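You operate a simulated robot arm through the tools that you are given. There is no shell and no other tool. Be economical: measure what you need, move in short steps, check, and stop when the job is done.

Carry out the task below with a simulated two-armed robot. There is one attempt and no reset: what you move stays moved.

## Task
Put the blue rinse bottle from the foam mat on the back counter on the top of the grey table and the green rinse bottle on the far half of the side table. Take the iron dish and leave it on the far half of the side table. Do these in any order. Set down upright: rinse bottle.

Only the result counts: the job must be done as asked and must still hold three seconds after the hand-in. Knocking over, shifting, dropping, spilling or breaking anything else fails it.

## Robot
Two 7-joint arms with two-finger parallel grippers on one trunk, on a base that drives. Base frame: it is fixed to the floor where the robot stands at the start and does not move with it; the origin is under the middle of the robot, x ahead of it, y to its left, z up. Units: m, degrees, N and s.
The left shoulder is at the start at [0.05, 0.161, 1.198], the right one opposite. With the tool pointing down near the work surface each hand reaches from about 0.22 to 0.68 m from the robot's upright axis, wherever it stands, measured 20 degrees to its own side. Places, roughly: far half of the side table [-2.9, 1.5, 0.8]; top of the grey table [0.6, -3.7, 0.8]. Payload 3.43 kg a hand.
The TCP of each hand is the grasp point between the finger pads, 0.03 m short of the fingertips. In the tool frame z runs along the fingers and y along their closing line. Largest opening 0.094 m; finger width 0.028, thickness 0.01; the body of the gripper, 0.05 by 0.096 m, starts 0.055 m behind the TCP.
Orientation is that of the tool frame in the base frame, as a unit quaternion [x, y, z, w]. With the fingers straight down and closing along the base's y, the tool's x points along the base's -x, its y along +y and its z along -z.

## Interface
- The arms move only by the tool drive_tool. It takes "left_targets", "right_targets" or both (then of equal length, played together; a hand with none holds still); each is a list of rows, each an object (a shift or turn left out is 0, a gripper value left out holds the last) with "dr": the turn, a rotation vector about the base's x, y, z in rad, a list of three; "xyz": the shift along the base's x, y, z in m, a list of three; "fingers": the finger opening in m, from 0 to 0.094. In form: [{"dr": [wx, wy, wz], "xyz": [tx, ty, tz], "fingers": fingers}, ...]. A call has 1 to 10 rows; each row shifts and turns the commanded pose from where the row before left it. Rows are played at 5 a second. More than 0.05 m and 8.6 degrees between two rows, or a gripper value outside its range, and nothing of the call is played. A pose out of reach is approached as far as the arm can. The call stops where the force on the tool passes 40 N (or 10 N more than at its start, if that is more) or the arm is blocked; 0.2 s more then pass. The fingers move at their own pace (about 0.045 m/s each) and stop on an object; they squeeze with about 29 N. The grip force told is the motor's: it shows also when the fingers shut on nothing. Time passes only in rows, and 0.2 s behind the last, so rows that do not move let the fingers close. It gives the time, the measured TCP pose, the force on the tool (base axes), the opening and the grip force at its end, in the units of the frame above (readings bear some noise), with the torque about the TCP (base axes, N m) and any sound that the robot's microphone picked up.
- Cameras (640 x 400 px; columns grow to the right, rows downward): "scene" is now at [0.1178, 0.0455, 1.327]; the picture's right is [0.50, -0.86, 0.00], its down [-0.45, -0.26, -0.86] and it looks along [0.74, 0.43, -0.52] (base axes); focal length 263 px, centre (320, 200). "left" rides on the left gripper at [0.076, -0.014, -0.103] in its tool frame; the picture's right is [0.18, 0.98, 0.00], its down [-0.75, 0.14, -0.64] and it looks along [-0.63, 0.12, 0.77] (tool axes); focal length 243 px, centre (320, 200). "right" rides on the right gripper at [0.076, 0.014, -0.102] in its tool frame; the picture's right is [-0.18, 0.98, 0.00], its down [-0.75, -0.14, -0.64] and it looks along [-0.63, -0.12, 0.77] (tool axes); focal length 243 px, centre (320, 200). There is no depth. A picture from a camera that has moved, and an enlarged one, comes with that camera's place and axes in the base frame and with its lens.
- snapshot(camera): a new picture of that camera. No time passes.
- move_column(by): slides the trunk up (or, below 0, down) by that many m; the arms and the scene camera ride with it, the base frame stays. It gives what a move gives, with no picture.
- steer(legs): drives the robot by 1 to 6 legs, each [ahead, left, turn to the left] in m, m and degrees, along the robot's own axes; the way and the turn of a leg run together, so that a leg with both is an arc; at most 1.5 m and 180 degrees a leg. The arms and the cameras ride along, it lands a little off, and it stops where it bumps. It gives what a move gives.
- pan_tilt(pan, tilt): turns the head with the scene camera to pan (to the left, within 80 degrees either way) and tilt (down, from -29 to 69), counted from straight ahead of the robot. It gives what a move gives.
- enlarge(camera, box): a new picture of the part [left, top, right, bottom] of that camera's present view, enlarged. No time passes.
- sign_off(): hands the job in; it is judged then, once.

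Work in short steps. Places have to be worked out from the pictures, the camera data and where the tool is seen: move nearer, look again, correct. Check each grasp and each placing, and mend what went wrong. You have 165 turns and 122 pictures in all, those below and enlarged ones among them. Open the grippers and draw the arms clear of the work before you hand the job in, unless the task says otherwise.

The tools are called after ">>>" as a command line: name --argument value ..., lists and objects as JSON in quotes. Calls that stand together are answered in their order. drive_tool: Moves the arms, as the interface text tells. Its arguments: {"type":"object","properties":{"left_targets":{"type":"array"},"right_targets":{"type":"array"}},"required":[]} The other tools are called the same way: move_column (by) slides the trunk up or down; steer (legs) drives the base; pan_tilt (pan, tilt) turns the head that bears the scene camera; snapshot (camera) takes a picture; enlarge (camera, box) takes an enlarged picture of a part of a camera's view; sign_off () hands the job in.

At the start:

```text
time_s: 0.0
left_tool_pos: [0.2808, 0.421, 1.1877]
left_tool_rot: [-0.001, 1.0, 0.001, 0.001]
left_force: [0.3, 0.4, -0.3]
left_wrist_torque: [0.01, 0.02, 0.0]
left_width: 0.0941
left_grip_force: 0.0
right_tool_pos: [0.3431, 0.0509, 1.1685]
right_tool_rot: [0.0, 1.0, 0.0, 0.0]
right_force: [0.2, 0.4, -0.5]
right_wrist_torque: [-0.02, 0.0, 0.0]
right_width: 0.0938
right_grip_force: 0.1
trunk travel left (down, up): [-0.225, 0.042]
robot x, y, heading: [0.0003, -0.0016, 0.0]
head pan, tilt: [30.2, 31.1]
```

scene: 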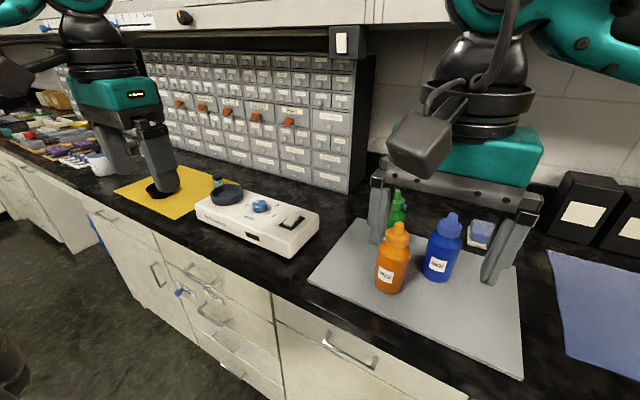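
right: 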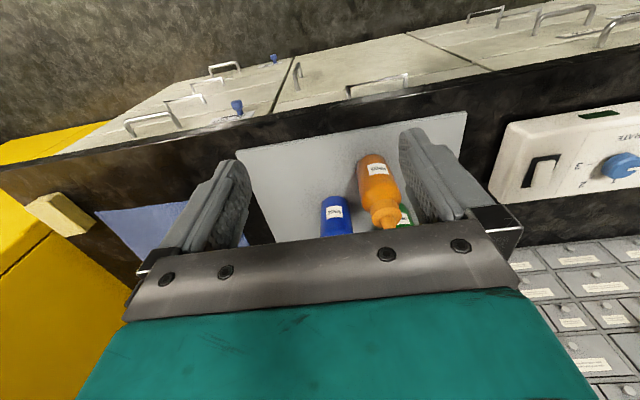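
left: 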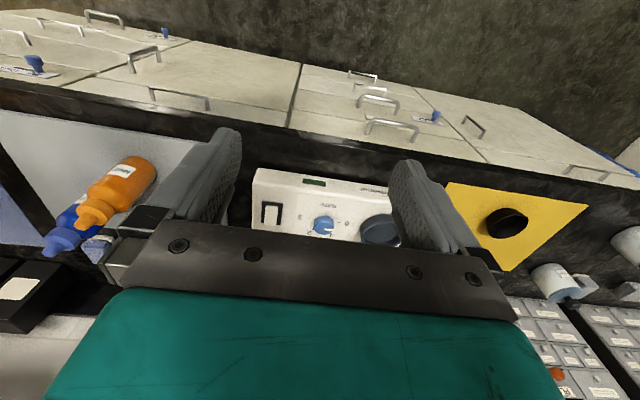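

I'll start by looking closer at the mat with the bottles and at the dark dish on the yellow sheet.

>>> enlarge --camera "scene" --box '[300, 160, 560, 330]'

>>> enlarge --camera "left" --box '[400, 150, 640, 300]'

>>> pan_tilt --pan 70 --tilt 25

>>> snapshot --camera "scene"

>>> pan_tilt --pan -30 --tilt 30

>>> snapshot --camera "scene"

```text
2.35 times, centred on (430, 245) of scene
camera zoom: at [0.1178, 0.0455, 1.327], right [0.5, -0.86, 0.0], down [-0.45, -0.26, -0.86], along [0.74, 0.43, -0.52], focal length 620 px, centre (61, 94)
```

zoom: 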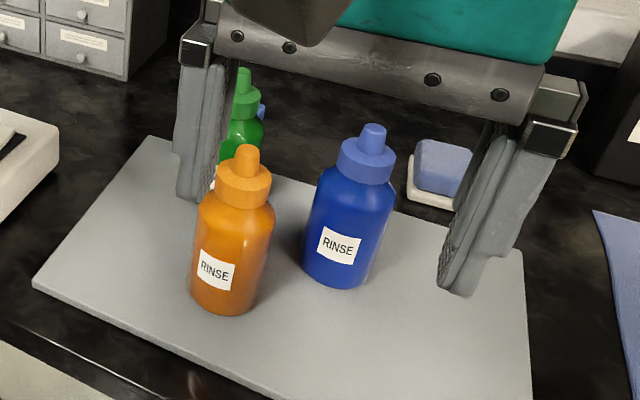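

```text
2.67 times, centred on (520, 225) of left
camera zoom: at [0.2046, 0.4074, 1.291], right [-0.19, 0.98, 0.0], down [0.75, 0.14, 0.64], along [0.63, 0.12, -0.77], focal length 647 px, centre (-213, 133)
```

zoom: 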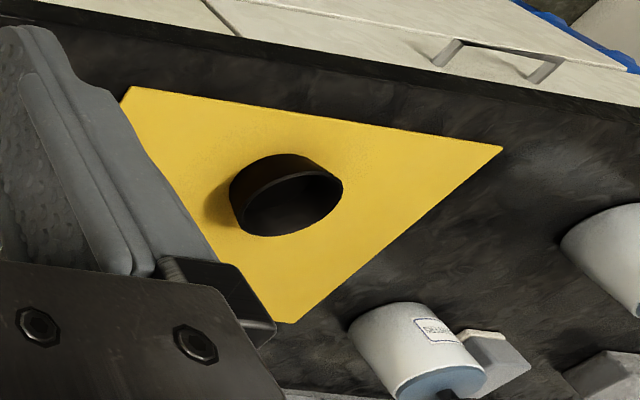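

```text
time_s: 1.1
left_tool_pos: [0.2816, 0.4231, 1.1887]
left_tool_rot: [0.0, 1.0, 0.0, 0.0]
left_force: [0.5, -0.2, 0.0]
left_wrist_torque: [-0.01, 0.0, 0.02]
left_width: 0.0939
left_grip_force: 0.0
right_tool_pos: [0.3421, 0.0519, 1.1675]
right_tool_rot: [-0.001, 1.0, 0.0, 0.0]
right_force: [0.0, -0.1, -0.3]
right_wrist_torque: [0.0, 0.01, -0.04]
right_width: 0.0939
right_grip_force: 0.0
trunk travel left (down, up): [-0.225, 0.042]
robot x, y, heading: [0.0038, 0.0026, 0.1]
head pan, tilt: [70.0, 25.0]
```

```text
116 pictures are left
camera scene: at [0.0717, 0.0867, 1.3367], right [0.94, -0.34, 0.0], down [-0.14, -0.4, -0.91], along [0.31, 0.85, -0.42], focal length 263 px, centre (320, 200)
```

scene: 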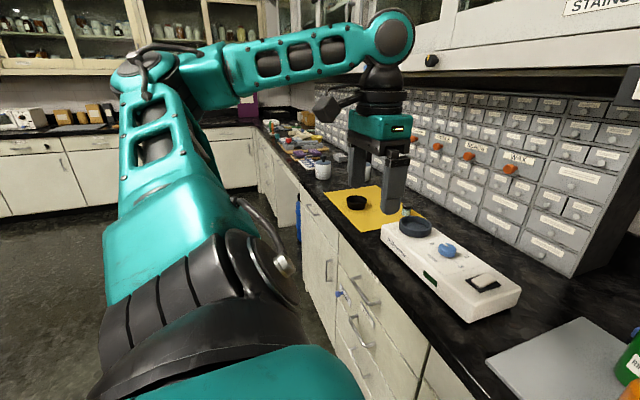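

```text
time_s: 2.8
left_tool_pos: [0.2815, 0.4209, 1.188]
left_tool_rot: [0.0, 1.0, 0.0, 0.001]
left_force: [0.8, -0.2, -0.8]
left_wrist_torque: [-0.01, 0.01, 0.02]
left_width: 0.0941
left_grip_force: 0.0
right_tool_pos: [0.3428, 0.0507, 1.1694]
right_tool_rot: [0.0, 1.0, 0.0, -0.001]
right_force: [1.1, 0.1, 0.0]
right_wrist_torque: [0.01, 0.02, -0.03]
right_width: 0.0939
right_grip_force: 0.1
trunk travel left (down, up): [-0.225, 0.042]
robot x, y, heading: [-0.003, -0.002, -0.0]
head pan, tilt: [-30.0, 30.0]
```

```text
115 pictures are left
camera scene: at [0.1185, -0.045, 1.3288], right [-0.5, -0.87, 0.0], down [-0.43, 0.25, -0.87], along [0.75, -0.43, -0.5], focal length 263 px, centre (320, 200)
```

scene: 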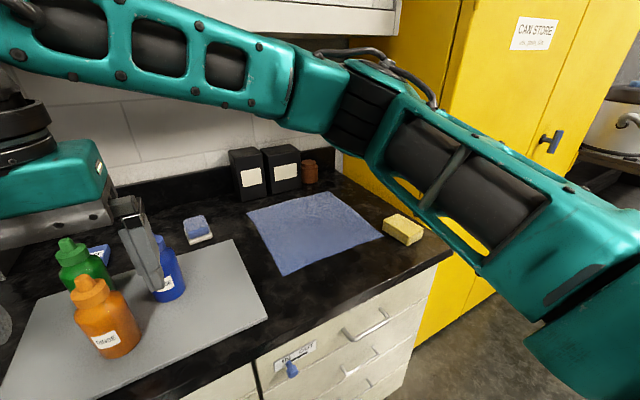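

The three rinse bottles stand at about orange (0.50, 0.10), blue (0.58, 0.03) and green (0.615, 0.147). They are about 0.15 m tall and the top surface is near z 0.90. The iron dish is at about (0.507, 0.88). I move the left hand above the green bottle at a safe height and bring the right hand aside.

>>> drive_tool --left_targets '[{"xyz": [0.0371, -0.0304, 0]}, {"xyz": [0.0371, -0.0304, 0]}, {"xyz": [0.0371, -0.0304, 0]}, {"xyz": [0.0371, -0.0304, 0]}, {"xyz": [0.0371, -0.0304, 0]}, {"xyz": [0.0371, -0.0304, 0]}, {"xyz": [0.0371, -0.0304, 0]}, {"xyz": [0.0371, -0.0304, 0]}]' --right_targets '[{"xyz": [-0.005, -0.03, 0]}, {"xyz": [-0.005, -0.03, 0]}, {"xyz": [-0.005, -0.03, 0]}, {"xyz": [-0.005, -0.03, 0]}, {"xyz": [-0.005, -0.03, 0]}, {"xyz": [-0.005, -0.03, 0]}, {"xyz": [-0.005, -0.03, 0]}, {"xyz": [-0.005, -0.03, 0]}]'

>>> pan_tilt --pan 0 --tilt 35

>>> snapshot --camera "left"

>>> snapshot --camera "scene"

```text
time_s: 4.6
left_tool_pos: [0.5303, 0.2124, 1.1769]
left_tool_rot: [-0.002, 1.0, 0.0, 0.003]
left_force: [1.2, -0.4, 0.1]
left_wrist_torque: [-0.01, 0.03, -0.02]
left_width: 0.094
left_grip_force: 0.1
left hand out of reach, approached as far as the arm can: row 7, 8
right_tool_pos: [0.3025, -0.1904, 1.168]
right_tool_rot: [-0.001, 1.0, 0.001, 0.0]
right_force: [-0.5, 0.4, 0.6]
right_wrist_torque: [-0.02, -0.01, -0.02]
right_width: 0.0938
right_grip_force: 0.1
trunk travel left (down, up): [-0.225, 0.042]
robot x, y, heading: [-0.0016, -0.0028, -0.1]
head pan, tilt: [-30.0, 30.0]
```

```text
time_s: 5.6
left_tool_pos: [0.5296, 0.2127, 1.1743]
left_tool_rot: [-0.001, 1.0, 0.0, 0.002]
left_force: [0.4, -0.4, 0.5]
left_wrist_torque: [-0.01, 0.01, -0.03]
left_width: 0.0941
left_grip_force: 0.0
right_tool_pos: [0.304, -0.1896, 1.1661]
right_tool_rot: [0.0, 1.0, 0.0, -0.001]
right_force: [0.0, -0.7, -0.6]
right_wrist_torque: [-0.01, -0.04, -0.07]
right_width: 0.0941
right_grip_force: 0.0
trunk travel left (down, up): [-0.225, 0.042]
robot x, y, heading: [0.0013, -0.0022, 0.2]
head pan, tilt: [0.0, 35.0]
```

```text
114 pictures are left
camera left: at [0.454, 0.1984, 1.2782], right [-0.19, 0.98, 0.0], down [0.75, 0.14, 0.64], along [0.63, 0.12, -0.77], focal length 243 px, centre (320, 200)
```

left: 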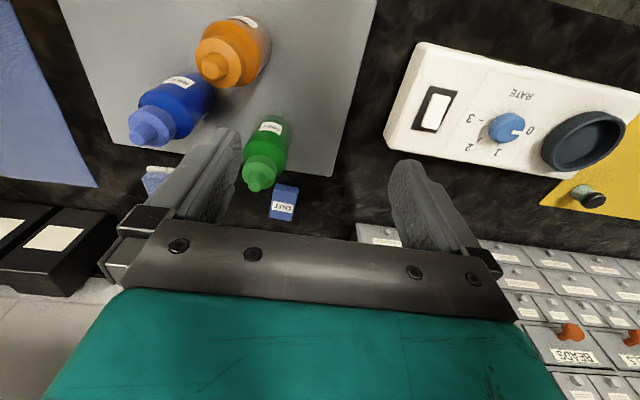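

```text
113 pictures are left
camera scene: at [0.1282, 0.0002, 1.321], right [0.0, -1.0, 0.0], down [-0.57, 0.0, -0.82], along [0.82, 0.0, -0.57], focal length 263 px, centre (320, 200)
```

scene: 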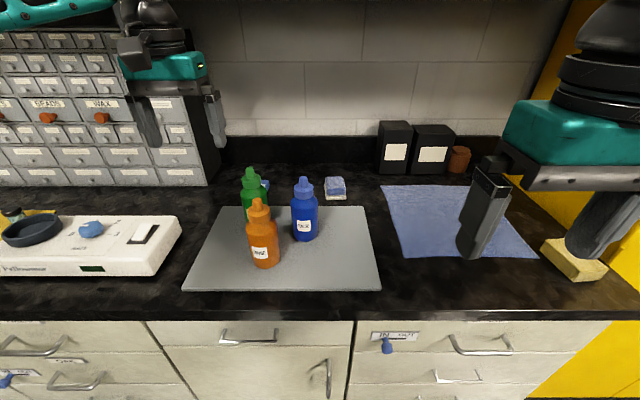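

The left hand ran out of reach at this height. Re-triangulating gives orange (0.52, 0.115), blue (0.60, 0.038), green (0.65, 0.157) and bottle tops near z 1.04. The counter edge is at x of about 0.38. I drive the base forward a little.

>>> steer --legs '[[0.1, 0, 0]]'

>>> snapshot --camera "left"

>>> enlarge --camera "scene" --box '[0, 140, 400, 390]'

```text
time_s: 6.7
left_tool_pos: [0.6299, 0.2125, 1.1746]
left_tool_rot: [-0.001, 1.0, 0.0, 0.0]
left_force: [0.3, 0.4, 0.0]
left_wrist_torque: [-0.02, 0.01, 0.0]
left_width: 0.0938
left_grip_force: 0.0
right_tool_pos: [0.4018, -0.1891, 1.1671]
right_tool_rot: [0.0, 1.0, -0.001, 0.0]
right_force: [-0.2, 0.6, -0.4]
right_wrist_torque: [0.0, 0.02, -0.01]
right_width: 0.0941
right_grip_force: 0.1
trunk travel left (down, up): [-0.225, 0.042]
robot x, y, heading: [0.1016, 0.0031, -0.0]
head pan, tilt: [0.0, 35.0]
```

```text
112 pictures are left
camera left: at [0.5534, 0.1982, 1.2779], right [-0.19, 0.98, 0.0], down [0.75, 0.14, 0.64], along [0.63, 0.12, -0.77], focal length 243 px, centre (320, 200)
```

left: 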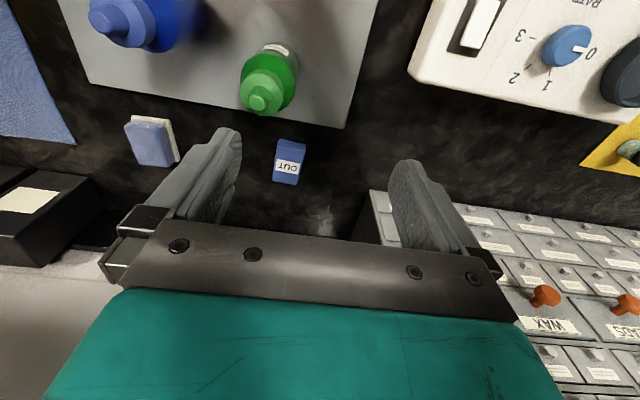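

```text
1.60 times, centred on (200, 265) of scene
camera zoom: at [0.2276, 0.0002, 1.3208], right [0.0, -1.0, 0.0], down [-0.57, 0.0, -0.82], along [0.82, 0.0, -0.57], focal length 421 px, centre (512, 96)
```

zoom: 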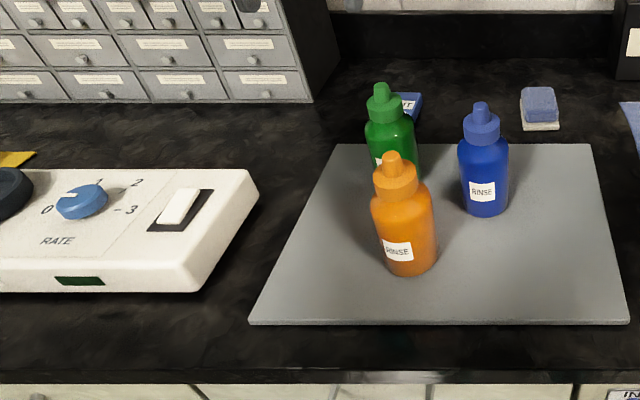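

The green top triangulates to about (0.63, 0.16, 1.06). I centre the left hand over it at z about 1.125, with the fingertips still above the caps.

>>> drive_tool --left_targets '[{"xyz": [0, -0.026, -0.025]}, {"xyz": [0, -0.026, -0.025]}]'

>>> snapshot --camera "left"

>>> enlarge --camera "scene" --box '[160, 80, 400, 230]'

```text
time_s: 7.3
left_tool_pos: [0.6102, 0.1761, 1.1232]
left_tool_rot: [-0.001, 1.0, 0.0, 0.001]
left_force: [-0.9, -0.2, -0.6]
left_wrist_torque: [-0.02, -0.02, -0.03]
left_width: 0.094
left_grip_force: 0.1
left hand out of reach, approached as far as the arm can: row 1, 2
right_tool_pos: [0.4009, -0.1889, 1.1667]
right_tool_rot: [0.0, 1.0, 0.0, 0.0]
right_force: [-0.1, 0.5, -1.2]
right_wrist_torque: [0.0, -0.04, 0.02]
right_width: 0.0939
right_grip_force: 0.1
trunk travel left (down, up): [-0.225, 0.042]
robot x, y, heading: [0.1038, -0.0008, 0.2]
head pan, tilt: [0.0, 35.0]
```

```text
110 pictures are left
camera left: at [0.5333, 0.1626, 1.2255], right [-0.19, 0.98, 0.0], down [0.75, 0.14, 0.64], along [0.63, 0.12, -0.76], focal length 243 px, centre (320, 200)
```

left: 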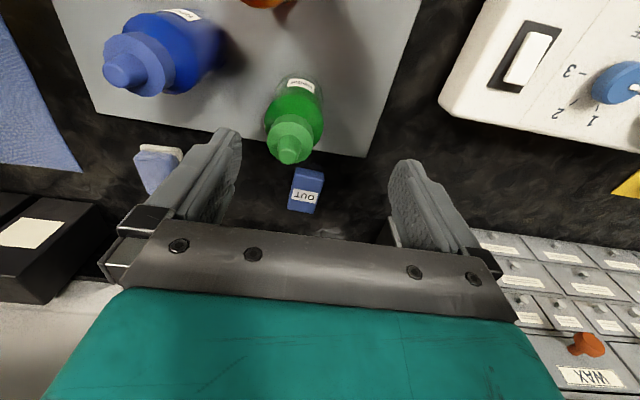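

```text
2.67 times, centred on (280, 155) of scene
camera zoom: at [0.2265, 0.0002, 1.321], right [0.0, -1.0, 0.0], down [-0.57, 0.0, -0.82], along [0.82, 0.0, -0.57], focal length 702 px, centre (427, 320)
```

zoom: 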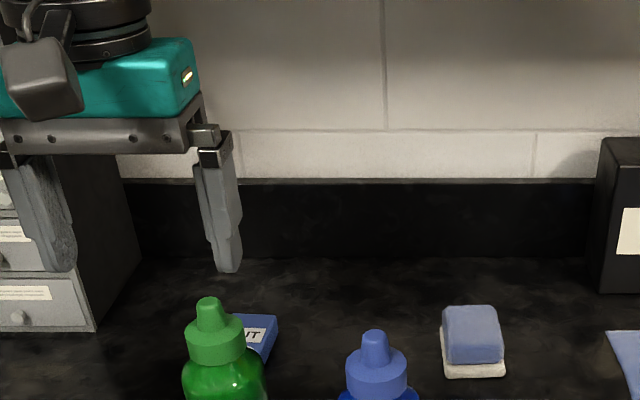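

The reach at this height is about 0.54 m from the axis, so I drive another 0.07 m forward and check.

>>> steer --legs '[[0.07, 0, 0]]'

>>> snapshot --camera "left"

```text
time_s: 8.2
left_tool_pos: [0.6255, 0.1767, 1.1238]
left_tool_rot: [0.0, 1.0, -0.002, 0.003]
left_force: [-1.4, -0.5, 0.4]
left_wrist_torque: [0.02, -0.05, 0.01]
left_width: 0.0941
left_grip_force: 0.1
right_tool_pos: [0.414, -0.1908, 1.1667]
right_tool_rot: [0.002, 1.0, 0.001, 0.001]
right_force: [0.1, 0.2, -0.2]
right_wrist_torque: [0.03, -0.02, 0.0]
right_width: 0.0938
right_grip_force: 0.0
trunk travel left (down, up): [-0.225, 0.042]
robot x, y, heading: [0.1115, 0.0026, -0.3]
head pan, tilt: [0.0, 35.0]
stopped in leg 1: the robot was blocked; the commanded pose is now the measured one
```

```text
108 pictures are left
camera left: at [0.5472, 0.1617, 1.2262], right [-0.18, 0.98, 0.0], down [0.75, 0.14, 0.65], along [0.64, 0.11, -0.76], focal length 243 px, centre (320, 200)
```

left: 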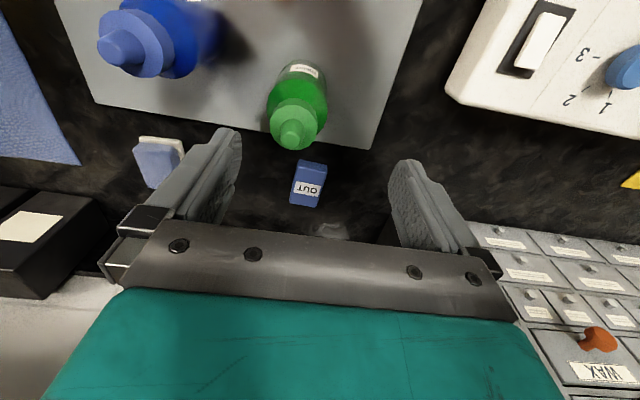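

The base is against the counter now at x 0.11. Green refines to (0.634, 0.156). I raise the trunk to gain reach, then move the hand onto it while lowering.

>>> steer --legs '[[-0.005, 0, 0]]'

>>> move_column --by 0.04

>>> drive_tool --left_targets '[{"xyz": [0.005, -0.01, -0.035]}, {"xyz": [0.008, -0.01, -0.02]}]'

>>> snapshot --camera "left"

```text
time_s: 8.9
left_tool_pos: [0.6209, 0.1751, 1.1226]
left_tool_rot: [0.001, 1.0, -0.001, 0.003]
left_force: [0.2, -0.6, -0.1]
left_wrist_torque: [-0.02, -0.04, 0.02]
left_width: 0.094
left_grip_force: 0.0
right_tool_pos: [0.4094, -0.1892, 1.1677]
right_tool_rot: [0.003, 1.0, 0.0, 0.0]
right_force: [1.0, -0.8, 0.1]
right_wrist_torque: [0.0, -0.01, 0.05]
right_width: 0.0939
right_grip_force: 0.1
trunk travel left (down, up): [-0.225, 0.042]
robot x, y, heading: [0.1079, 0.0015, -0.1]
head pan, tilt: [0.0, 35.0]
```

```text
time_s: 9.7
left_tool_pos: [0.6199, 0.1756, 1.162]
left_tool_rot: [0.001, 1.0, -0.002, 0.003]
left_force: [0.4, 0.6, 0.0]
left_wrist_torque: [0.0, 0.0, -0.01]
left_width: 0.0941
left_grip_force: 0.0
right_tool_pos: [0.4107, -0.1905, 1.2063]
right_tool_rot: [0.002, 1.0, 0.001, 0.0]
right_force: [0.2, 0.4, 0.3]
right_wrist_torque: [0.0, 0.01, -0.02]
right_width: 0.0937
right_grip_force: 0.1
trunk travel left (down, up): [-0.265, 0.002]
robot x, y, heading: [0.1086, -0.0019, -0.3]
head pan, tilt: [0.0, 35.0]
```

```text
time_s: 10.3
left_tool_pos: [0.615, 0.1716, 1.111]
left_tool_rot: [0.001, 1.0, -0.003, 0.003]
left_force: [0.3, 0.6, 0.4]
left_wrist_torque: [-0.01, 0.0, 0.01]
left_width: 0.0941
left_grip_force: 0.0
left hand out of reach, approached as far as the arm can: row 1, 2
right_tool_pos: [0.4109, -0.1907, 1.2073]
right_tool_rot: [0.002, 1.0, 0.0, 0.0]
right_force: [0.3, 0.2, -0.5]
right_wrist_torque: [0.01, -0.01, 0.03]
right_width: 0.0941
right_grip_force: 0.0
trunk travel left (down, up): [-0.265, 0.002]
robot x, y, heading: [0.1076, 0.0005, 0.2]
head pan, tilt: [0.0, 35.0]
```

```text
107 pictures are left
camera left: at [0.538, 0.1585, 1.214], right [-0.18, 0.98, -0.01], down [0.75, 0.14, 0.65], along [0.64, 0.11, -0.76], focal length 243 px, centre (320, 200)
```

left: 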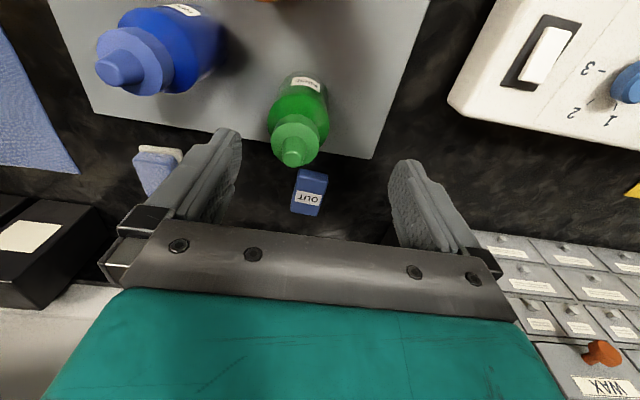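

The wrist is limited with the tool straight down, so I tilt the hand about 25° so the fingers lean forward. That brings the wrist closer and leaves the closing line horizontal.

>>> drive_tool --left_targets '[{"dr": [0, -0.145, 0], "xyz": [0.0, 0, 0.01]}, {"dr": [0, -0.145, 0], "xyz": [0.0, 0, 0.0]}, {"dr": [0, -0.145, 0], "xyz": [0.0, 0, 0]}, {"xyz": [0.0, -0.01, 0]}]'

>>> snapshot --camera "left"

```text
time_s: 11.3
left_tool_pos: [0.6172, 0.162, 1.1206]
left_tool_rot: [0.002, 0.976, -0.001, 0.219]
left_force: [-0.8, -0.2, -0.2]
left_wrist_torque: [0.01, 0.04, -0.03]
left_width: 0.094
left_grip_force: 0.0
right_tool_pos: [0.4107, -0.1907, 1.2068]
right_tool_rot: [0.002, 1.0, 0.0, -0.001]
right_force: [0.5, 0.8, -0.2]
right_wrist_torque: [-0.01, 0.03, -0.02]
right_width: 0.0941
right_grip_force: 0.0
trunk travel left (down, up): [-0.265, 0.002]
robot x, y, heading: [0.1101, 0.0006, -0.4]
head pan, tilt: [0.0, 35.0]
```

```text
106 pictures are left
camera left: at [0.5035, 0.1478, 1.1808], right [-0.16, 0.98, -0.08], down [0.41, 0.14, 0.9], along [0.9, 0.11, -0.42], focal length 243 px, centre (320, 200)
```

left: 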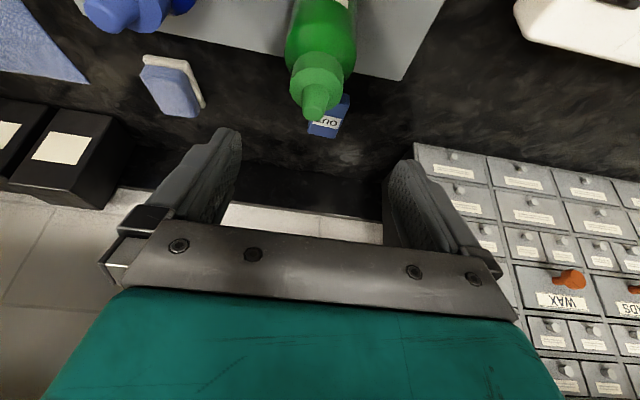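

Green is at about (0.632, 0.155). Straight-down leaves little body to grip and the hand camera would pass close to the orange bottle. I'll approach from back-left instead, with the hand yawed -50° and then tilted 45° about its closing line. First I back off, undo the tilt and yaw.

>>> drive_tool --left_targets '[{"dr": [0, 0.147, 0], "xyz": [-0.022, 0.026, 0.005]}, {"dr": [0, 0.147, 0], "xyz": [-0.022, 0.026, 0.005]}, {"dr": [0, 0.147, 0], "xyz": [-0.023, 0.026, 0]}, {"dr": [0, 0, -0.1455]}, {"dr": [0, 0, -0.1455]}, {"dr": [0, 0, -0.1455]}, {"dr": [0, 0, -0.1455]}, {"dr": [0, 0, -0.1455]}, {"dr": [0, 0, -0.1455]}]'

>>> drive_tool --left_targets '[{"dr": [-0.1003, -0.0842, 0]}, {"dr": [-0.1003, -0.0842, 0]}, {"dr": [-0.1003, -0.0842, 0]}, {"dr": [-0.1003, -0.0842, 0]}, {"dr": [-0.1003, -0.0842, 0]}, {"dr": [-0.1003, -0.0842, 0]}]'

>>> snapshot --camera "left"

>>> snapshot --camera "scene"

```text
time_s: 13.3
left_tool_pos: [0.5491, 0.24, 1.1304]
left_tool_rot: [0.425, 0.905, -0.001, -0.002]
left_force: [0.0, -0.6, -1.0]
left_wrist_torque: [0.01, -0.02, 0.03]
left_width: 0.094
left_grip_force: 0.1
right_tool_pos: [0.4111, -0.1906, 1.2066]
right_tool_rot: [0.002, 1.0, 0.0, 0.0]
right_force: [-0.1, 0.4, 0.5]
right_wrist_torque: [0.0, -0.03, -0.01]
right_width: 0.0938
right_grip_force: 0.0
trunk travel left (down, up): [-0.265, 0.002]
robot x, y, heading: [0.1052, -0.0039, -0.1]
head pan, tilt: [0.0, 35.0]
```

```text
time_s: 14.7
left_tool_pos: [0.5492, 0.2404, 1.13]
left_tool_rot: [0.392, 0.836, -0.163, 0.347]
left_force: [0.3, -0.4, 0.5]
left_wrist_torque: [0.0, 0.0, -0.02]
left_width: 0.0942
left_grip_force: 0.1
right_tool_pos: [0.4104, -0.1899, 1.2063]
right_tool_rot: [0.002, 1.0, 0.001, 0.0]
right_force: [0.7, 0.3, -0.8]
right_wrist_torque: [0.04, -0.01, 0.0]
right_width: 0.0939
right_grip_force: 0.1
trunk travel left (down, up): [-0.265, 0.002]
robot x, y, heading: [0.1078, 0.001, -0.2]
head pan, tilt: [0.0, 35.0]
```

```text
105 pictures are left
camera left: at [0.4574, 0.3282, 1.1493], right [0.67, 0.73, -0.13], down [0.16, 0.03, 0.99], along [0.72, -0.68, -0.09], focal length 243 px, centre (320, 200)
```

left: 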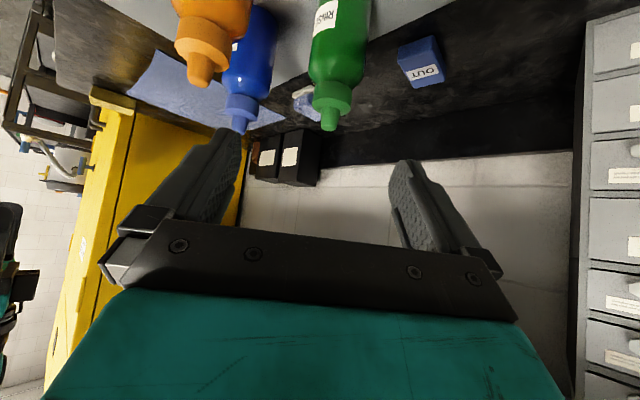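

```text
104 pictures are left
camera scene: at [0.2358, 0.0006, 1.361], right [0.0, -1.0, 0.0], down [-0.57, 0.0, -0.82], along [0.82, 0.0, -0.57], focal length 263 px, centre (320, 200)
```

scene: 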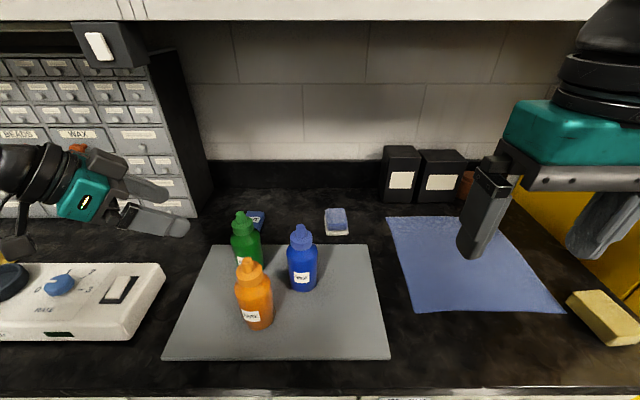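

The tilt worked. Green is at about (0.637, 0.156) with its top near z 1.047. I move to the pre-grasp point 0.13 m back along the approach line and look.

>>> drive_tool --left_targets '[{"xyz": [0.015, -0.006, -0.045]}, {"xyz": [0.014, -0.007, -0.045]}, {}]'

>>> snapshot --camera "left"

>>> enlarge --camera "scene" --box '[100, 160, 420, 360]'

```text
time_s: 15.5
left_tool_pos: [0.581, 0.2255, 1.0398]
left_tool_rot: [0.392, 0.837, -0.162, 0.346]
left_force: [-0.6, 0.2, -0.1]
left_wrist_torque: [0.01, 0.02, -0.03]
left_width: 0.094
left_grip_force: 0.0
right_tool_pos: [0.4083, -0.1896, 1.2073]
right_tool_rot: [0.002, 1.0, 0.0, 0.002]
right_force: [-0.1, 0.3, -0.1]
right_wrist_torque: [-0.02, 0.02, -0.01]
right_width: 0.0943
right_grip_force: 0.1
trunk travel left (down, up): [-0.265, 0.002]
robot x, y, heading: [0.1077, -0.0006, -0.0]
head pan, tilt: [0.0, 35.0]
```

```text
103 pictures are left
camera left: at [0.4884, 0.3136, 1.0585], right [0.67, 0.73, -0.13], down [0.16, 0.03, 0.99], along [0.72, -0.68, -0.1], focal length 243 px, centre (320, 200)
```

left: 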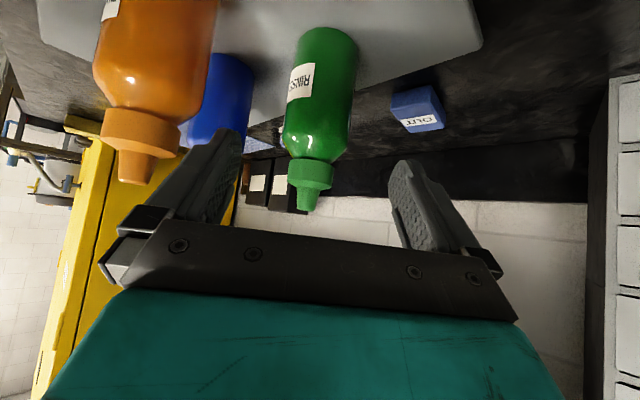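

```text
2.00 times, centred on (260, 260) of scene
camera zoom: at [0.2356, 0.0003, 1.361], right [0.0, -1.0, 0.0], down [-0.57, 0.0, -0.82], along [0.82, 0.0, -0.57], focal length 527 px, centre (440, 80)
```

zoom: 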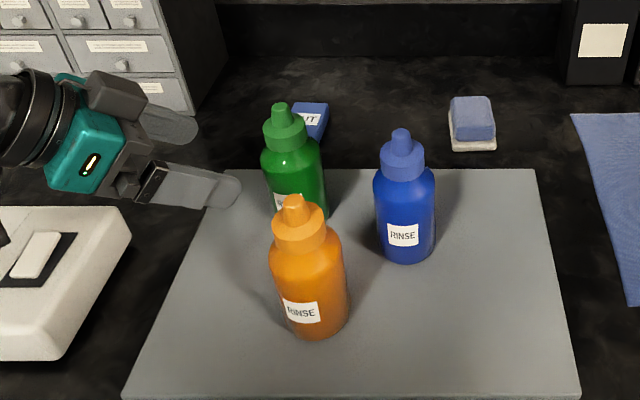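

Green is centred between the fingers along the approach line. I advance 0.13 m along the tool axis.

>>> drive_tool --left_targets '[{"xyz": [0.0145, -0.0177, -0.023]}, {"xyz": [0.0145, -0.0177, -0.023]}, {"xyz": [0.0145, -0.0177, -0.023]}, {"xyz": [0.0145, -0.0177, -0.023]}, {}]'

>>> snapshot --camera "left"

>>> enlarge --camera "scene" --box '[100, 160, 420, 360]'

```text
time_s: 16.7
left_tool_pos: [0.6166, 0.1739, 0.9776]
left_tool_rot: [0.392, 0.837, -0.163, 0.346]
left_force: [0.0, -0.7, 0.1]
left_wrist_torque: [-0.03, -0.01, 0.01]
left_width: 0.0941
left_grip_force: 0.1
left hand out of reach, approached as far as the arm can: row 3, 4
right_tool_pos: [0.4105, -0.1894, 1.207]
right_tool_rot: [0.001, 1.0, 0.0, -0.001]
right_force: [-0.5, -0.1, -0.3]
right_wrist_torque: [0.01, 0.01, -0.01]
right_width: 0.0938
right_grip_force: 0.0
trunk travel left (down, up): [-0.265, 0.002]
robot x, y, heading: [0.1077, 0.0015, -0.2]
head pan, tilt: [0.0, 35.0]
```

```text
101 pictures are left
camera left: at [0.5248, 0.2613, 0.9959], right [0.67, 0.73, -0.13], down [0.16, 0.03, 0.99], along [0.72, -0.69, -0.1], focal length 243 px, centre (320, 200)
```

left: 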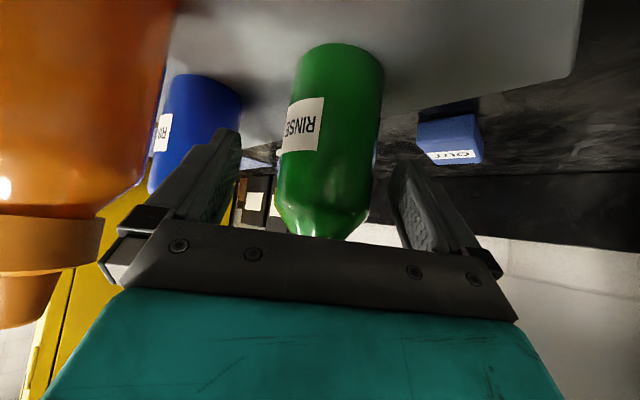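

```text
2.00 times, centred on (260, 260) of scene
camera zoom: at [0.236, 0.0001, 1.361], right [0.0, -1.0, 0.0], down [-0.57, 0.0, -0.82], along [0.82, 0.0, -0.57], focal length 527 px, centre (440, 80)
```

zoom: 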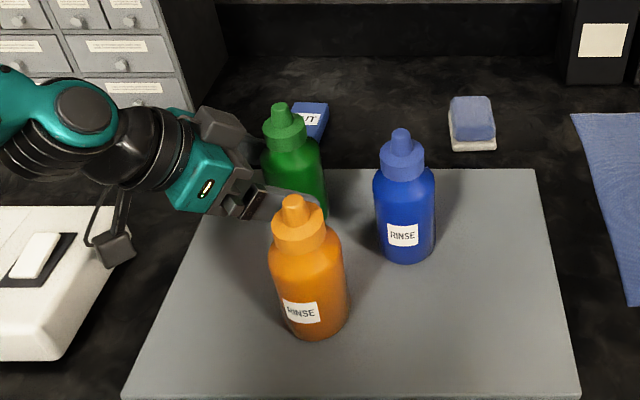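

The arm stopped about 0.027 m short. The trunk can supply the downward part, so I lower it 0.03 m and then turn the base slightly right to bring the hand onto the bottle.

>>> move_column --by -0.03

>>> drive_tool --left_targets '[{"xyz": [0.006, -0.006, 0]}, {"xyz": [0.0, 0, 0]}]'

```text
time_s: 17.5
left_tool_pos: [0.6176, 0.1738, 0.9478]
left_tool_rot: [0.392, 0.836, -0.164, 0.346]
left_force: [-0.5, 0.0, -0.6]
left_wrist_torque: [-0.01, -0.02, 0.02]
left_width: 0.0939
left_grip_force: 0.0
right_tool_pos: [0.4107, -0.19, 1.1763]
right_tool_rot: [0.002, 1.0, 0.0, 0.001]
right_force: [0.2, 0.8, 1.1]
right_wrist_torque: [0.01, 0.01, -0.05]
right_width: 0.0941
right_grip_force: 0.0
trunk travel left (down, up): [-0.235, 0.032]
robot x, y, heading: [0.109, 0.0002, 0.0]
head pan, tilt: [0.0, 35.0]
```

```text
time_s: 18.1
left_tool_pos: [0.6222, 0.1672, 0.9489]
left_tool_rot: [0.393, 0.837, -0.163, 0.345]
left_force: [-0.1, 0.5, -0.6]
left_wrist_torque: [-0.02, 0.03, -0.04]
left_width: 0.0938
left_grip_force: 0.0
right_tool_pos: [0.41, -0.1893, 1.1779]
right_tool_rot: [0.002, 1.0, 0.0, 0.0]
right_force: [0.5, 0.2, 0.1]
right_wrist_torque: [0.03, 0.03, -0.02]
right_width: 0.094
right_grip_force: 0.0
trunk travel left (down, up): [-0.235, 0.032]
robot x, y, heading: [0.1102, -0.003, -0.1]
head pan, tilt: [0.0, 35.0]
```

Lowering the trunk restored reach. I continue the remaining way to the bottle axis.

>>> drive_tool --left_targets '[{"xyz": [0.007, -0.006, 0]}, {"xyz": [0.007, -0.005, 0]}, {}]'

>>> snapshot --camera "left"

>>> enlarge --camera "scene" --box '[100, 140, 420, 340]'

```text
time_s: 18.9
left_tool_pos: [0.6294, 0.17, 0.9474]
left_tool_rot: [0.386, 0.841, -0.146, 0.349]
left_force: [-0.6, -0.5, -0.4]
left_wrist_torque: [0.01, -0.01, 0.0]
left_width: 0.094
left_grip_force: 0.0
left hand out of reach, approached as far as the arm can: row 1, 2
right_tool_pos: [0.4104, -0.1904, 1.1769]
right_tool_rot: [0.002, 1.0, 0.0, -0.001]
right_force: [-0.1, 0.5, -0.2]
right_wrist_torque: [0.01, 0.02, -0.02]
right_width: 0.0939
right_grip_force: 0.2
trunk travel left (down, up): [-0.235, 0.032]
robot x, y, heading: [0.1097, -0.0002, -0.1]
head pan, tilt: [0.0, 35.0]
```

```text
99 pictures are left
camera left: at [0.5355, 0.2553, 0.9665], right [0.66, 0.75, -0.11], down [0.15, 0.01, 0.99], along [0.74, -0.66, -0.1], focal length 243 px, centre (320, 200)
```

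left: 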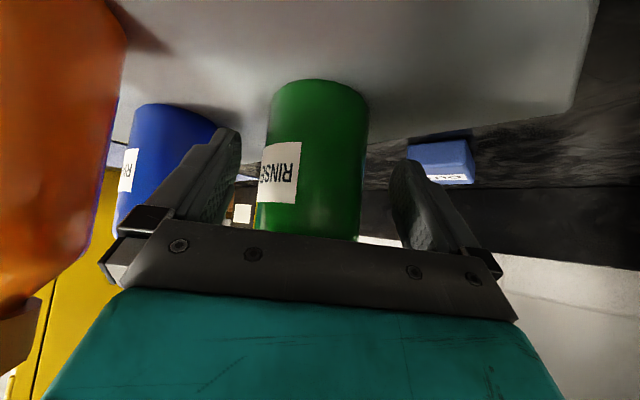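

```text
2.00 times, centred on (260, 240) of scene
camera zoom: at [0.2359, 0.0003, 1.331], right [0.0, -1.0, 0.0], down [-0.57, 0.0, -0.82], along [0.82, 0.0, -0.57], focal length 527 px, centre (440, 120)
```

zoom: 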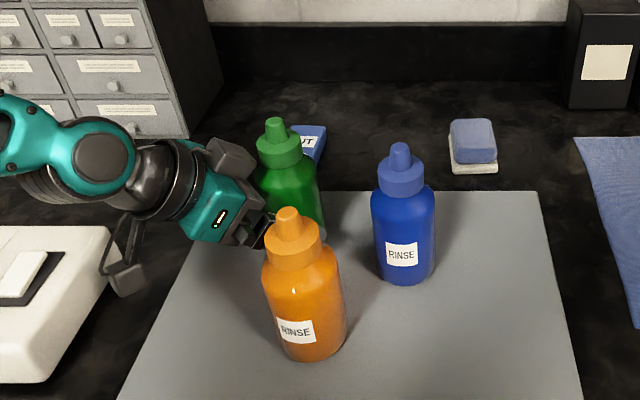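

The bottle axis is about 0.015 m ahead of the TCP. A 1.7° right turn of the base moves the hand onto it.

>>> steer --legs '[[0, 0, -1.7]]'

>>> snapshot --camera "left"

```text
time_s: 19.6
left_tool_pos: [0.6337, 0.1544, 0.9462]
left_tool_rot: [0.399, 0.835, -0.152, 0.346]
left_force: [-0.3, -0.1, -0.8]
left_wrist_torque: [-0.02, -0.02, 0.02]
left_width: 0.094
left_grip_force: 0.1
right_tool_pos: [0.4048, -0.199, 1.1766]
right_tool_rot: [0.017, 1.0, 0.001, 0.0]
right_force: [0.9, -0.4, -0.5]
right_wrist_torque: [0.02, 0.01, 0.01]
right_width: 0.094
right_grip_force: 0.1
trunk travel left (down, up): [-0.235, 0.032]
robot x, y, heading: [0.1073, 0.0009, -2.0]
head pan, tilt: [0.0, 35.0]
```

```text
97 pictures are left
camera left: at [0.5427, 0.2423, 0.9665], right [0.68, 0.73, -0.11], down [0.15, 0.01, 0.99], along [0.72, -0.69, -0.1], focal length 243 px, centre (320, 200)
```

left: 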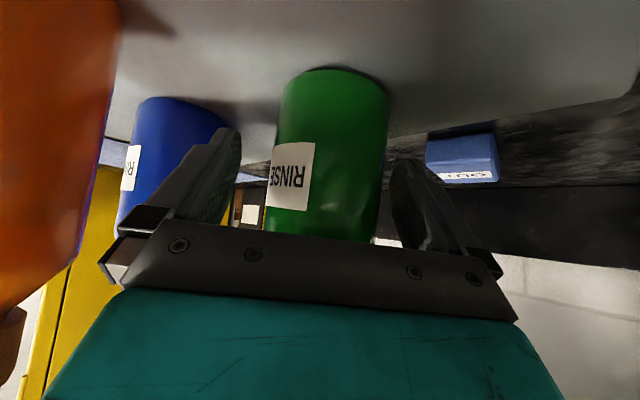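

The bottle sits between the pads. I close the left fingers.

>>> drive_tool --left_targets '[{"fingers": 0.05}, {"fingers": 0.03}, {"fingers": 0.03}, {"fingers": 0.03}, {"fingers": 0.03}]'

>>> snapshot --camera "left"

```text
time_s: 20.8
left_tool_pos: [0.6357, 0.1534, 0.9459]
left_tool_rot: [0.399, 0.835, -0.152, 0.347]
left_force: [3.2, 2.7, 2.5]
left_wrist_torque: [-0.01, -0.15, 0.11]
left_width: 0.0652
left_grip_force: 29.6
right_tool_pos: [0.4045, -0.1998, 1.177]
right_tool_rot: [0.017, 1.0, 0.0, 0.0]
right_force: [-0.4, 0.6, -0.5]
right_wrist_torque: [0.0, 0.0, 0.03]
right_width: 0.094
right_grip_force: 0.1
trunk travel left (down, up): [-0.235, 0.032]
robot x, y, heading: [0.1048, -0.0022, -1.8]
head pan, tilt: [0.0, 35.0]
```

```text
96 pictures are left
camera left: at [0.5433, 0.2427, 0.9667], right [0.68, 0.73, -0.11], down [0.15, 0.01, 0.99], along [0.72, -0.68, -0.1], focal length 243 px, centre (320, 200)
```

left: 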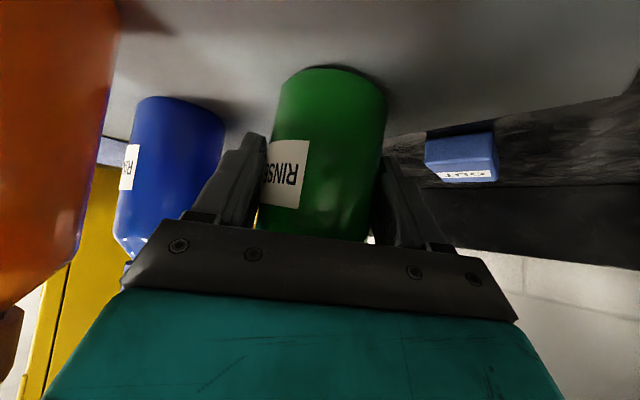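

Grasped at 0.065 m width. I lift straight up with the trunk, then check.

>>> move_column --by 0.03

>>> drive_tool --left_targets '[{"xyz": [-0.005, 0.005, 0.03]}, {"xyz": [-0.01, 0.01, 0.04]}, {"xyz": [-0.01, 0.01, 0.04]}]'

>>> snapshot --camera "scene"

```text
time_s: 21.6
left_tool_pos: [0.6352, 0.1543, 0.9755]
left_tool_rot: [0.399, 0.836, -0.152, 0.346]
left_force: [0.0, -0.2, -2.7]
left_wrist_torque: [0.04, 0.01, -0.02]
left_width: 0.0649
left_grip_force: 28.7
right_tool_pos: [0.4052, -0.1984, 1.2067]
right_tool_rot: [0.016, 1.0, 0.0, 0.0]
right_force: [0.1, -0.6, 0.5]
right_wrist_torque: [-0.02, 0.0, 0.04]
right_width: 0.0938
right_grip_force: 0.2
trunk travel left (down, up): [-0.265, 0.002]
robot x, y, heading: [0.1075, 0.0009, -2.0]
head pan, tilt: [0.0, 35.0]
```

```text
time_s: 22.4
left_tool_pos: [0.6107, 0.1792, 1.0859]
left_tool_rot: [0.4, 0.835, -0.153, 0.346]
left_force: [0.5, 0.5, -2.8]
left_wrist_torque: [0.02, -0.03, 0.0]
left_width: 0.0647
left_grip_force: 28.8
right_tool_pos: [0.4042, -0.198, 1.2071]
right_tool_rot: [0.017, 1.0, -0.001, 0.001]
right_force: [-0.5, 0.2, -0.4]
right_wrist_torque: [0.01, -0.02, 0.0]
right_width: 0.094
right_grip_force: 0.1
trunk travel left (down, up): [-0.265, 0.002]
robot x, y, heading: [0.1062, 0.0033, -2.0]
head pan, tilt: [0.0, 35.0]
```

```text
95 pictures are left
camera scene: at [0.2354, -0.0031, 1.361], right [-0.03, -1.0, 0.0], down [-0.57, 0.02, -0.82], along [0.82, -0.03, -0.57], focal length 263 px, centre (320, 200)
```

scene: 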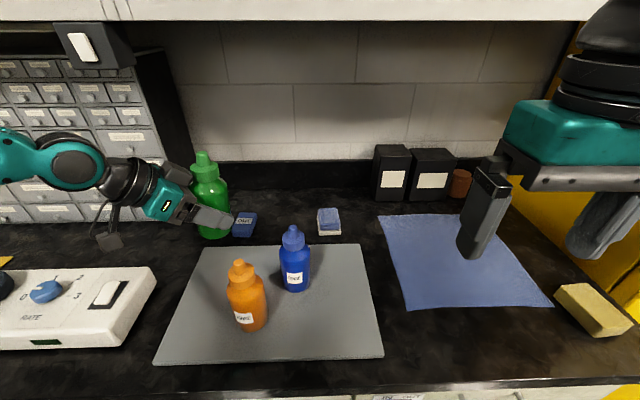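

Held securely and upright, weighing about 0.28 kg. I retract the left hand with the green bottle to the left. At the same time I give the right hand the mirrored pose, yaw +50° and then tilt 45°.

>>> drive_tool --left_targets '[{"xyz": [-0.01, 0.01, 0.04]}, {"xyz": [-0.027, 0.034, 0.004]}, {"xyz": [-0.027, 0.034, 0.004]}, {"xyz": [-0.027, 0.034, 0.004]}, {"xyz": [-0.027, 0.034, 0.004]}, {"xyz": [-0.027, 0.034, 0.004]}, {"xyz": [-0.027, 0.034, 0.004]}]' --right_targets '[{"dr": [0, 0, 0.13]}, {"dr": [0, 0, 0.13]}, {"dr": [0, 0, 0.13]}, {"dr": [0, 0, 0.13]}, {"dr": [0, 0, 0.13]}, {"dr": [0, 0, 0.13]}, {"dr": [0, 0, 0.13]}]'

>>> drive_tool --right_targets '[{"dr": [0.1003, -0.0842, 0], "xyz": [0.018, 0.02, 0]}, {"dr": [0.1003, -0.0842, 0], "xyz": [0.018, 0.02, 0]}, {"dr": [0.1003, -0.0842, 0], "xyz": [0.018, 0.02, 0]}, {"dr": [0.1003, -0.0842, 0], "xyz": [0.018, 0.02, -0.01]}, {"dr": [0.1003, -0.0842, 0], "xyz": [0.018, 0.02, -0.02]}, {"dr": [0.1003, -0.0842, 0], "xyz": [0.018, 0.02, -0.03]}]'

>>> snapshot --camera "right"

>>> snapshot --camera "scene"

```text
time_s: 24.0
left_tool_pos: [0.4358, 0.3945, 1.1491]
left_tool_rot: [0.4, 0.835, -0.152, 0.347]
left_force: [-0.2, -0.3, -3.0]
left_wrist_torque: [-0.01, 0.04, -0.02]
left_width: 0.0649
left_grip_force: 28.7
right_tool_pos: [0.4032, -0.1984, 1.2071]
right_tool_rot: [-0.426, 0.905, 0.0, 0.0]
right_force: [0.1, -0.1, -0.8]
right_wrist_torque: [0.0, 0.03, -0.01]
right_width: 0.0941
right_grip_force: 0.0
trunk travel left (down, up): [-0.265, 0.002]
robot x, y, heading: [0.1036, -0.0017, -2.1]
head pan, tilt: [0.0, 35.0]
```

```text
time_s: 25.4
left_tool_pos: [0.4371, 0.3943, 1.1496]
left_tool_rot: [0.399, 0.836, -0.152, 0.346]
left_force: [0.1, -1.4, -2.5]
left_wrist_torque: [0.02, -0.02, 0.0]
left_width: 0.0647
left_grip_force: 28.7
right_tool_pos: [0.5142, -0.0778, 1.1496]
right_tool_rot: [-0.392, 0.836, 0.162, 0.348]
right_force: [-0.7, 0.2, 0.4]
right_wrist_torque: [0.02, 0.0, -0.02]
right_width: 0.0939
right_grip_force: 0.1
trunk travel left (down, up): [-0.265, 0.002]
robot x, y, heading: [0.104, 0.001, -1.9]
head pan, tilt: [0.0, 35.0]
```

```text
94 pictures are left
camera right: at [0.4214, -0.1668, 1.1677], right [-0.67, 0.73, 0.13], down [0.15, -0.03, 0.99], along [0.72, 0.68, -0.09], focal length 243 px, centre (320, 200)
```

right: 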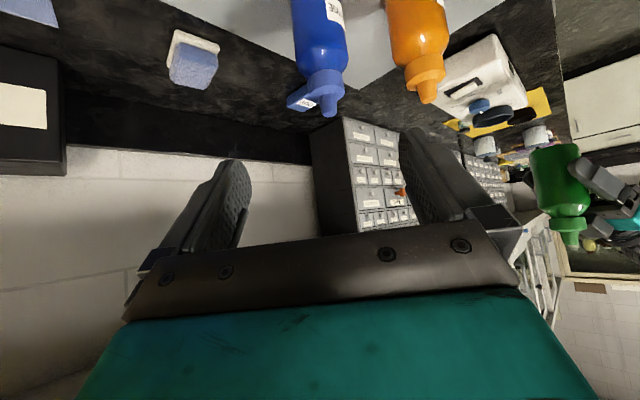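

```text
93 pictures are left
camera scene: at [0.2362, -0.0036, 1.361], right [-0.03, -1.0, 0.0], down [-0.57, 0.02, -0.82], along [0.82, -0.03, -0.57], focal length 263 px, centre (320, 200)
```

scene: 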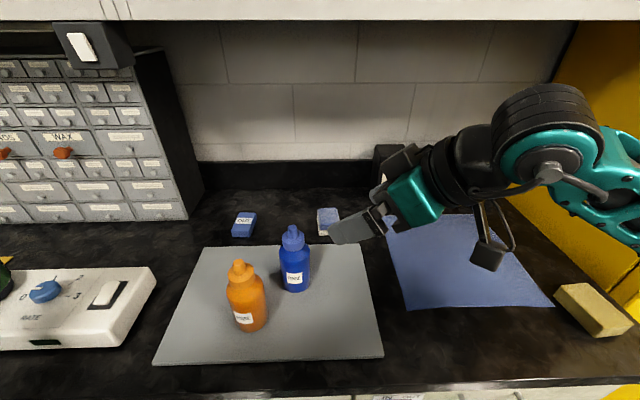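

Blue is confirmed at (0.595, 0.031). I lower the right hand to the pre-grasp point 0.13 m back along the approach line.

>>> drive_tool --right_targets '[{"xyz": [0.008, 0.013, -0.037]}, {"xyz": [0.007, 0.013, -0.037]}, {"xyz": [0.007, 0.012, -0.037]}, {}]'

>>> snapshot --camera "right"

```text
time_s: 26.4
left_tool_pos: [0.4361, 0.393, 1.1488]
left_tool_rot: [0.399, 0.835, -0.152, 0.346]
left_force: [0.4, 0.0, -2.3]
left_wrist_torque: [0.0, 0.02, 0.03]
left_width: 0.0647
left_grip_force: 29.3
right_tool_pos: [0.535, -0.0406, 1.0356]
right_tool_rot: [-0.392, 0.836, 0.161, 0.348]
right_force: [-0.1, -0.1, -0.7]
right_wrist_torque: [0.03, -0.03, 0.01]
right_width: 0.0938
right_grip_force: 0.1
trunk travel left (down, up): [-0.265, 0.002]
robot x, y, heading: [0.1099, 0.002, -1.8]
head pan, tilt: [0.0, 35.0]
```

```text
92 pictures are left
camera right: at [0.443, -0.1287, 1.0545], right [-0.67, 0.73, 0.13], down [0.16, -0.03, 0.99], along [0.72, 0.68, -0.09], focal length 243 px, centre (320, 200)
```

right: 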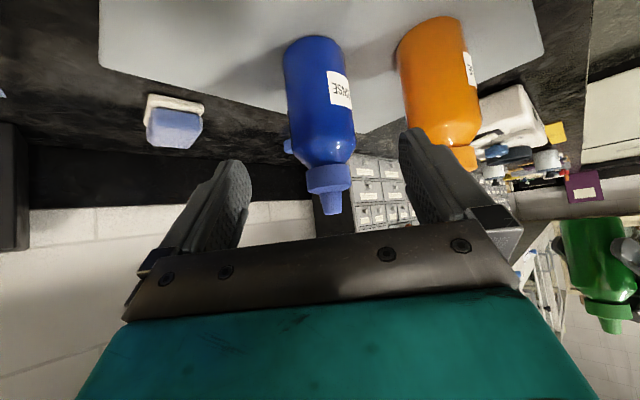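

Blue is centred. I advance along the approach line.

>>> drive_tool --right_targets '[{"xyz": [0.0149, 0.0175, -0.0225]}, {"xyz": [0.0149, 0.0175, -0.0225]}, {"xyz": [0.0149, 0.0175, -0.0225]}, {"xyz": [0.0149, 0.0175, -0.0225]}, {}]'

>>> snapshot --camera "right"

>>> enlarge --camera "scene" --box '[140, 160, 460, 360]'

```text
time_s: 27.6
left_tool_pos: [0.4372, 0.3943, 1.1504]
left_tool_rot: [0.399, 0.835, -0.152, 0.346]
left_force: [-0.6, -0.1, -1.3]
left_wrist_torque: [0.06, 0.02, 0.03]
left_width: 0.0646
left_grip_force: 28.5
right_tool_pos: [0.595, 0.0284, 0.9448]
right_tool_rot: [-0.392, 0.837, 0.161, 0.347]
right_force: [-0.3, -0.8, 0.2]
right_wrist_torque: [0.04, 0.0, 0.02]
right_width: 0.0939
right_grip_force: 0.1
trunk travel left (down, up): [-0.265, 0.002]
robot x, y, heading: [0.1067, -0.0017, -1.9]
head pan, tilt: [0.0, 35.0]
```

```text
91 pictures are left
camera right: at [0.5016, -0.0599, 0.9642], right [-0.67, 0.73, 0.13], down [0.16, -0.03, 0.99], along [0.72, 0.68, -0.09], focal length 243 px, centre (320, 200)
```

right: 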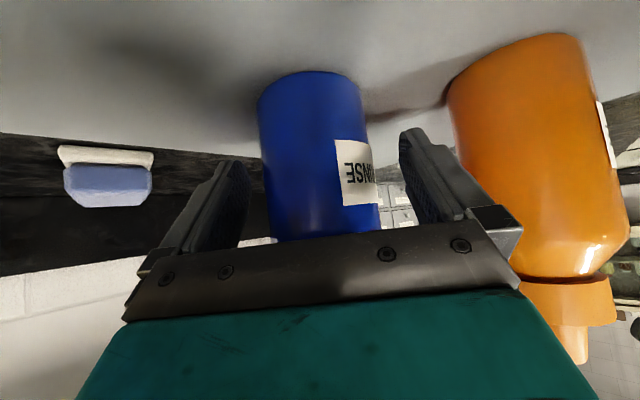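

```text
2.00 times, centred on (300, 260) of scene
camera zoom: at [0.2359, -0.0036, 1.361], right [-0.03, -1.0, 0.0], down [-0.57, 0.02, -0.82], along [0.82, -0.03, -0.57], focal length 527 px, centre (360, 80)
```

zoom: 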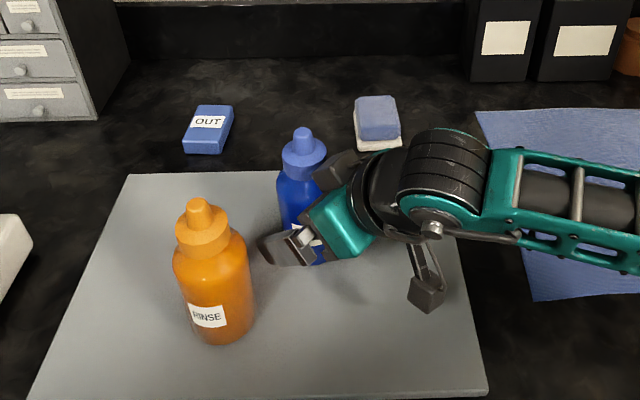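

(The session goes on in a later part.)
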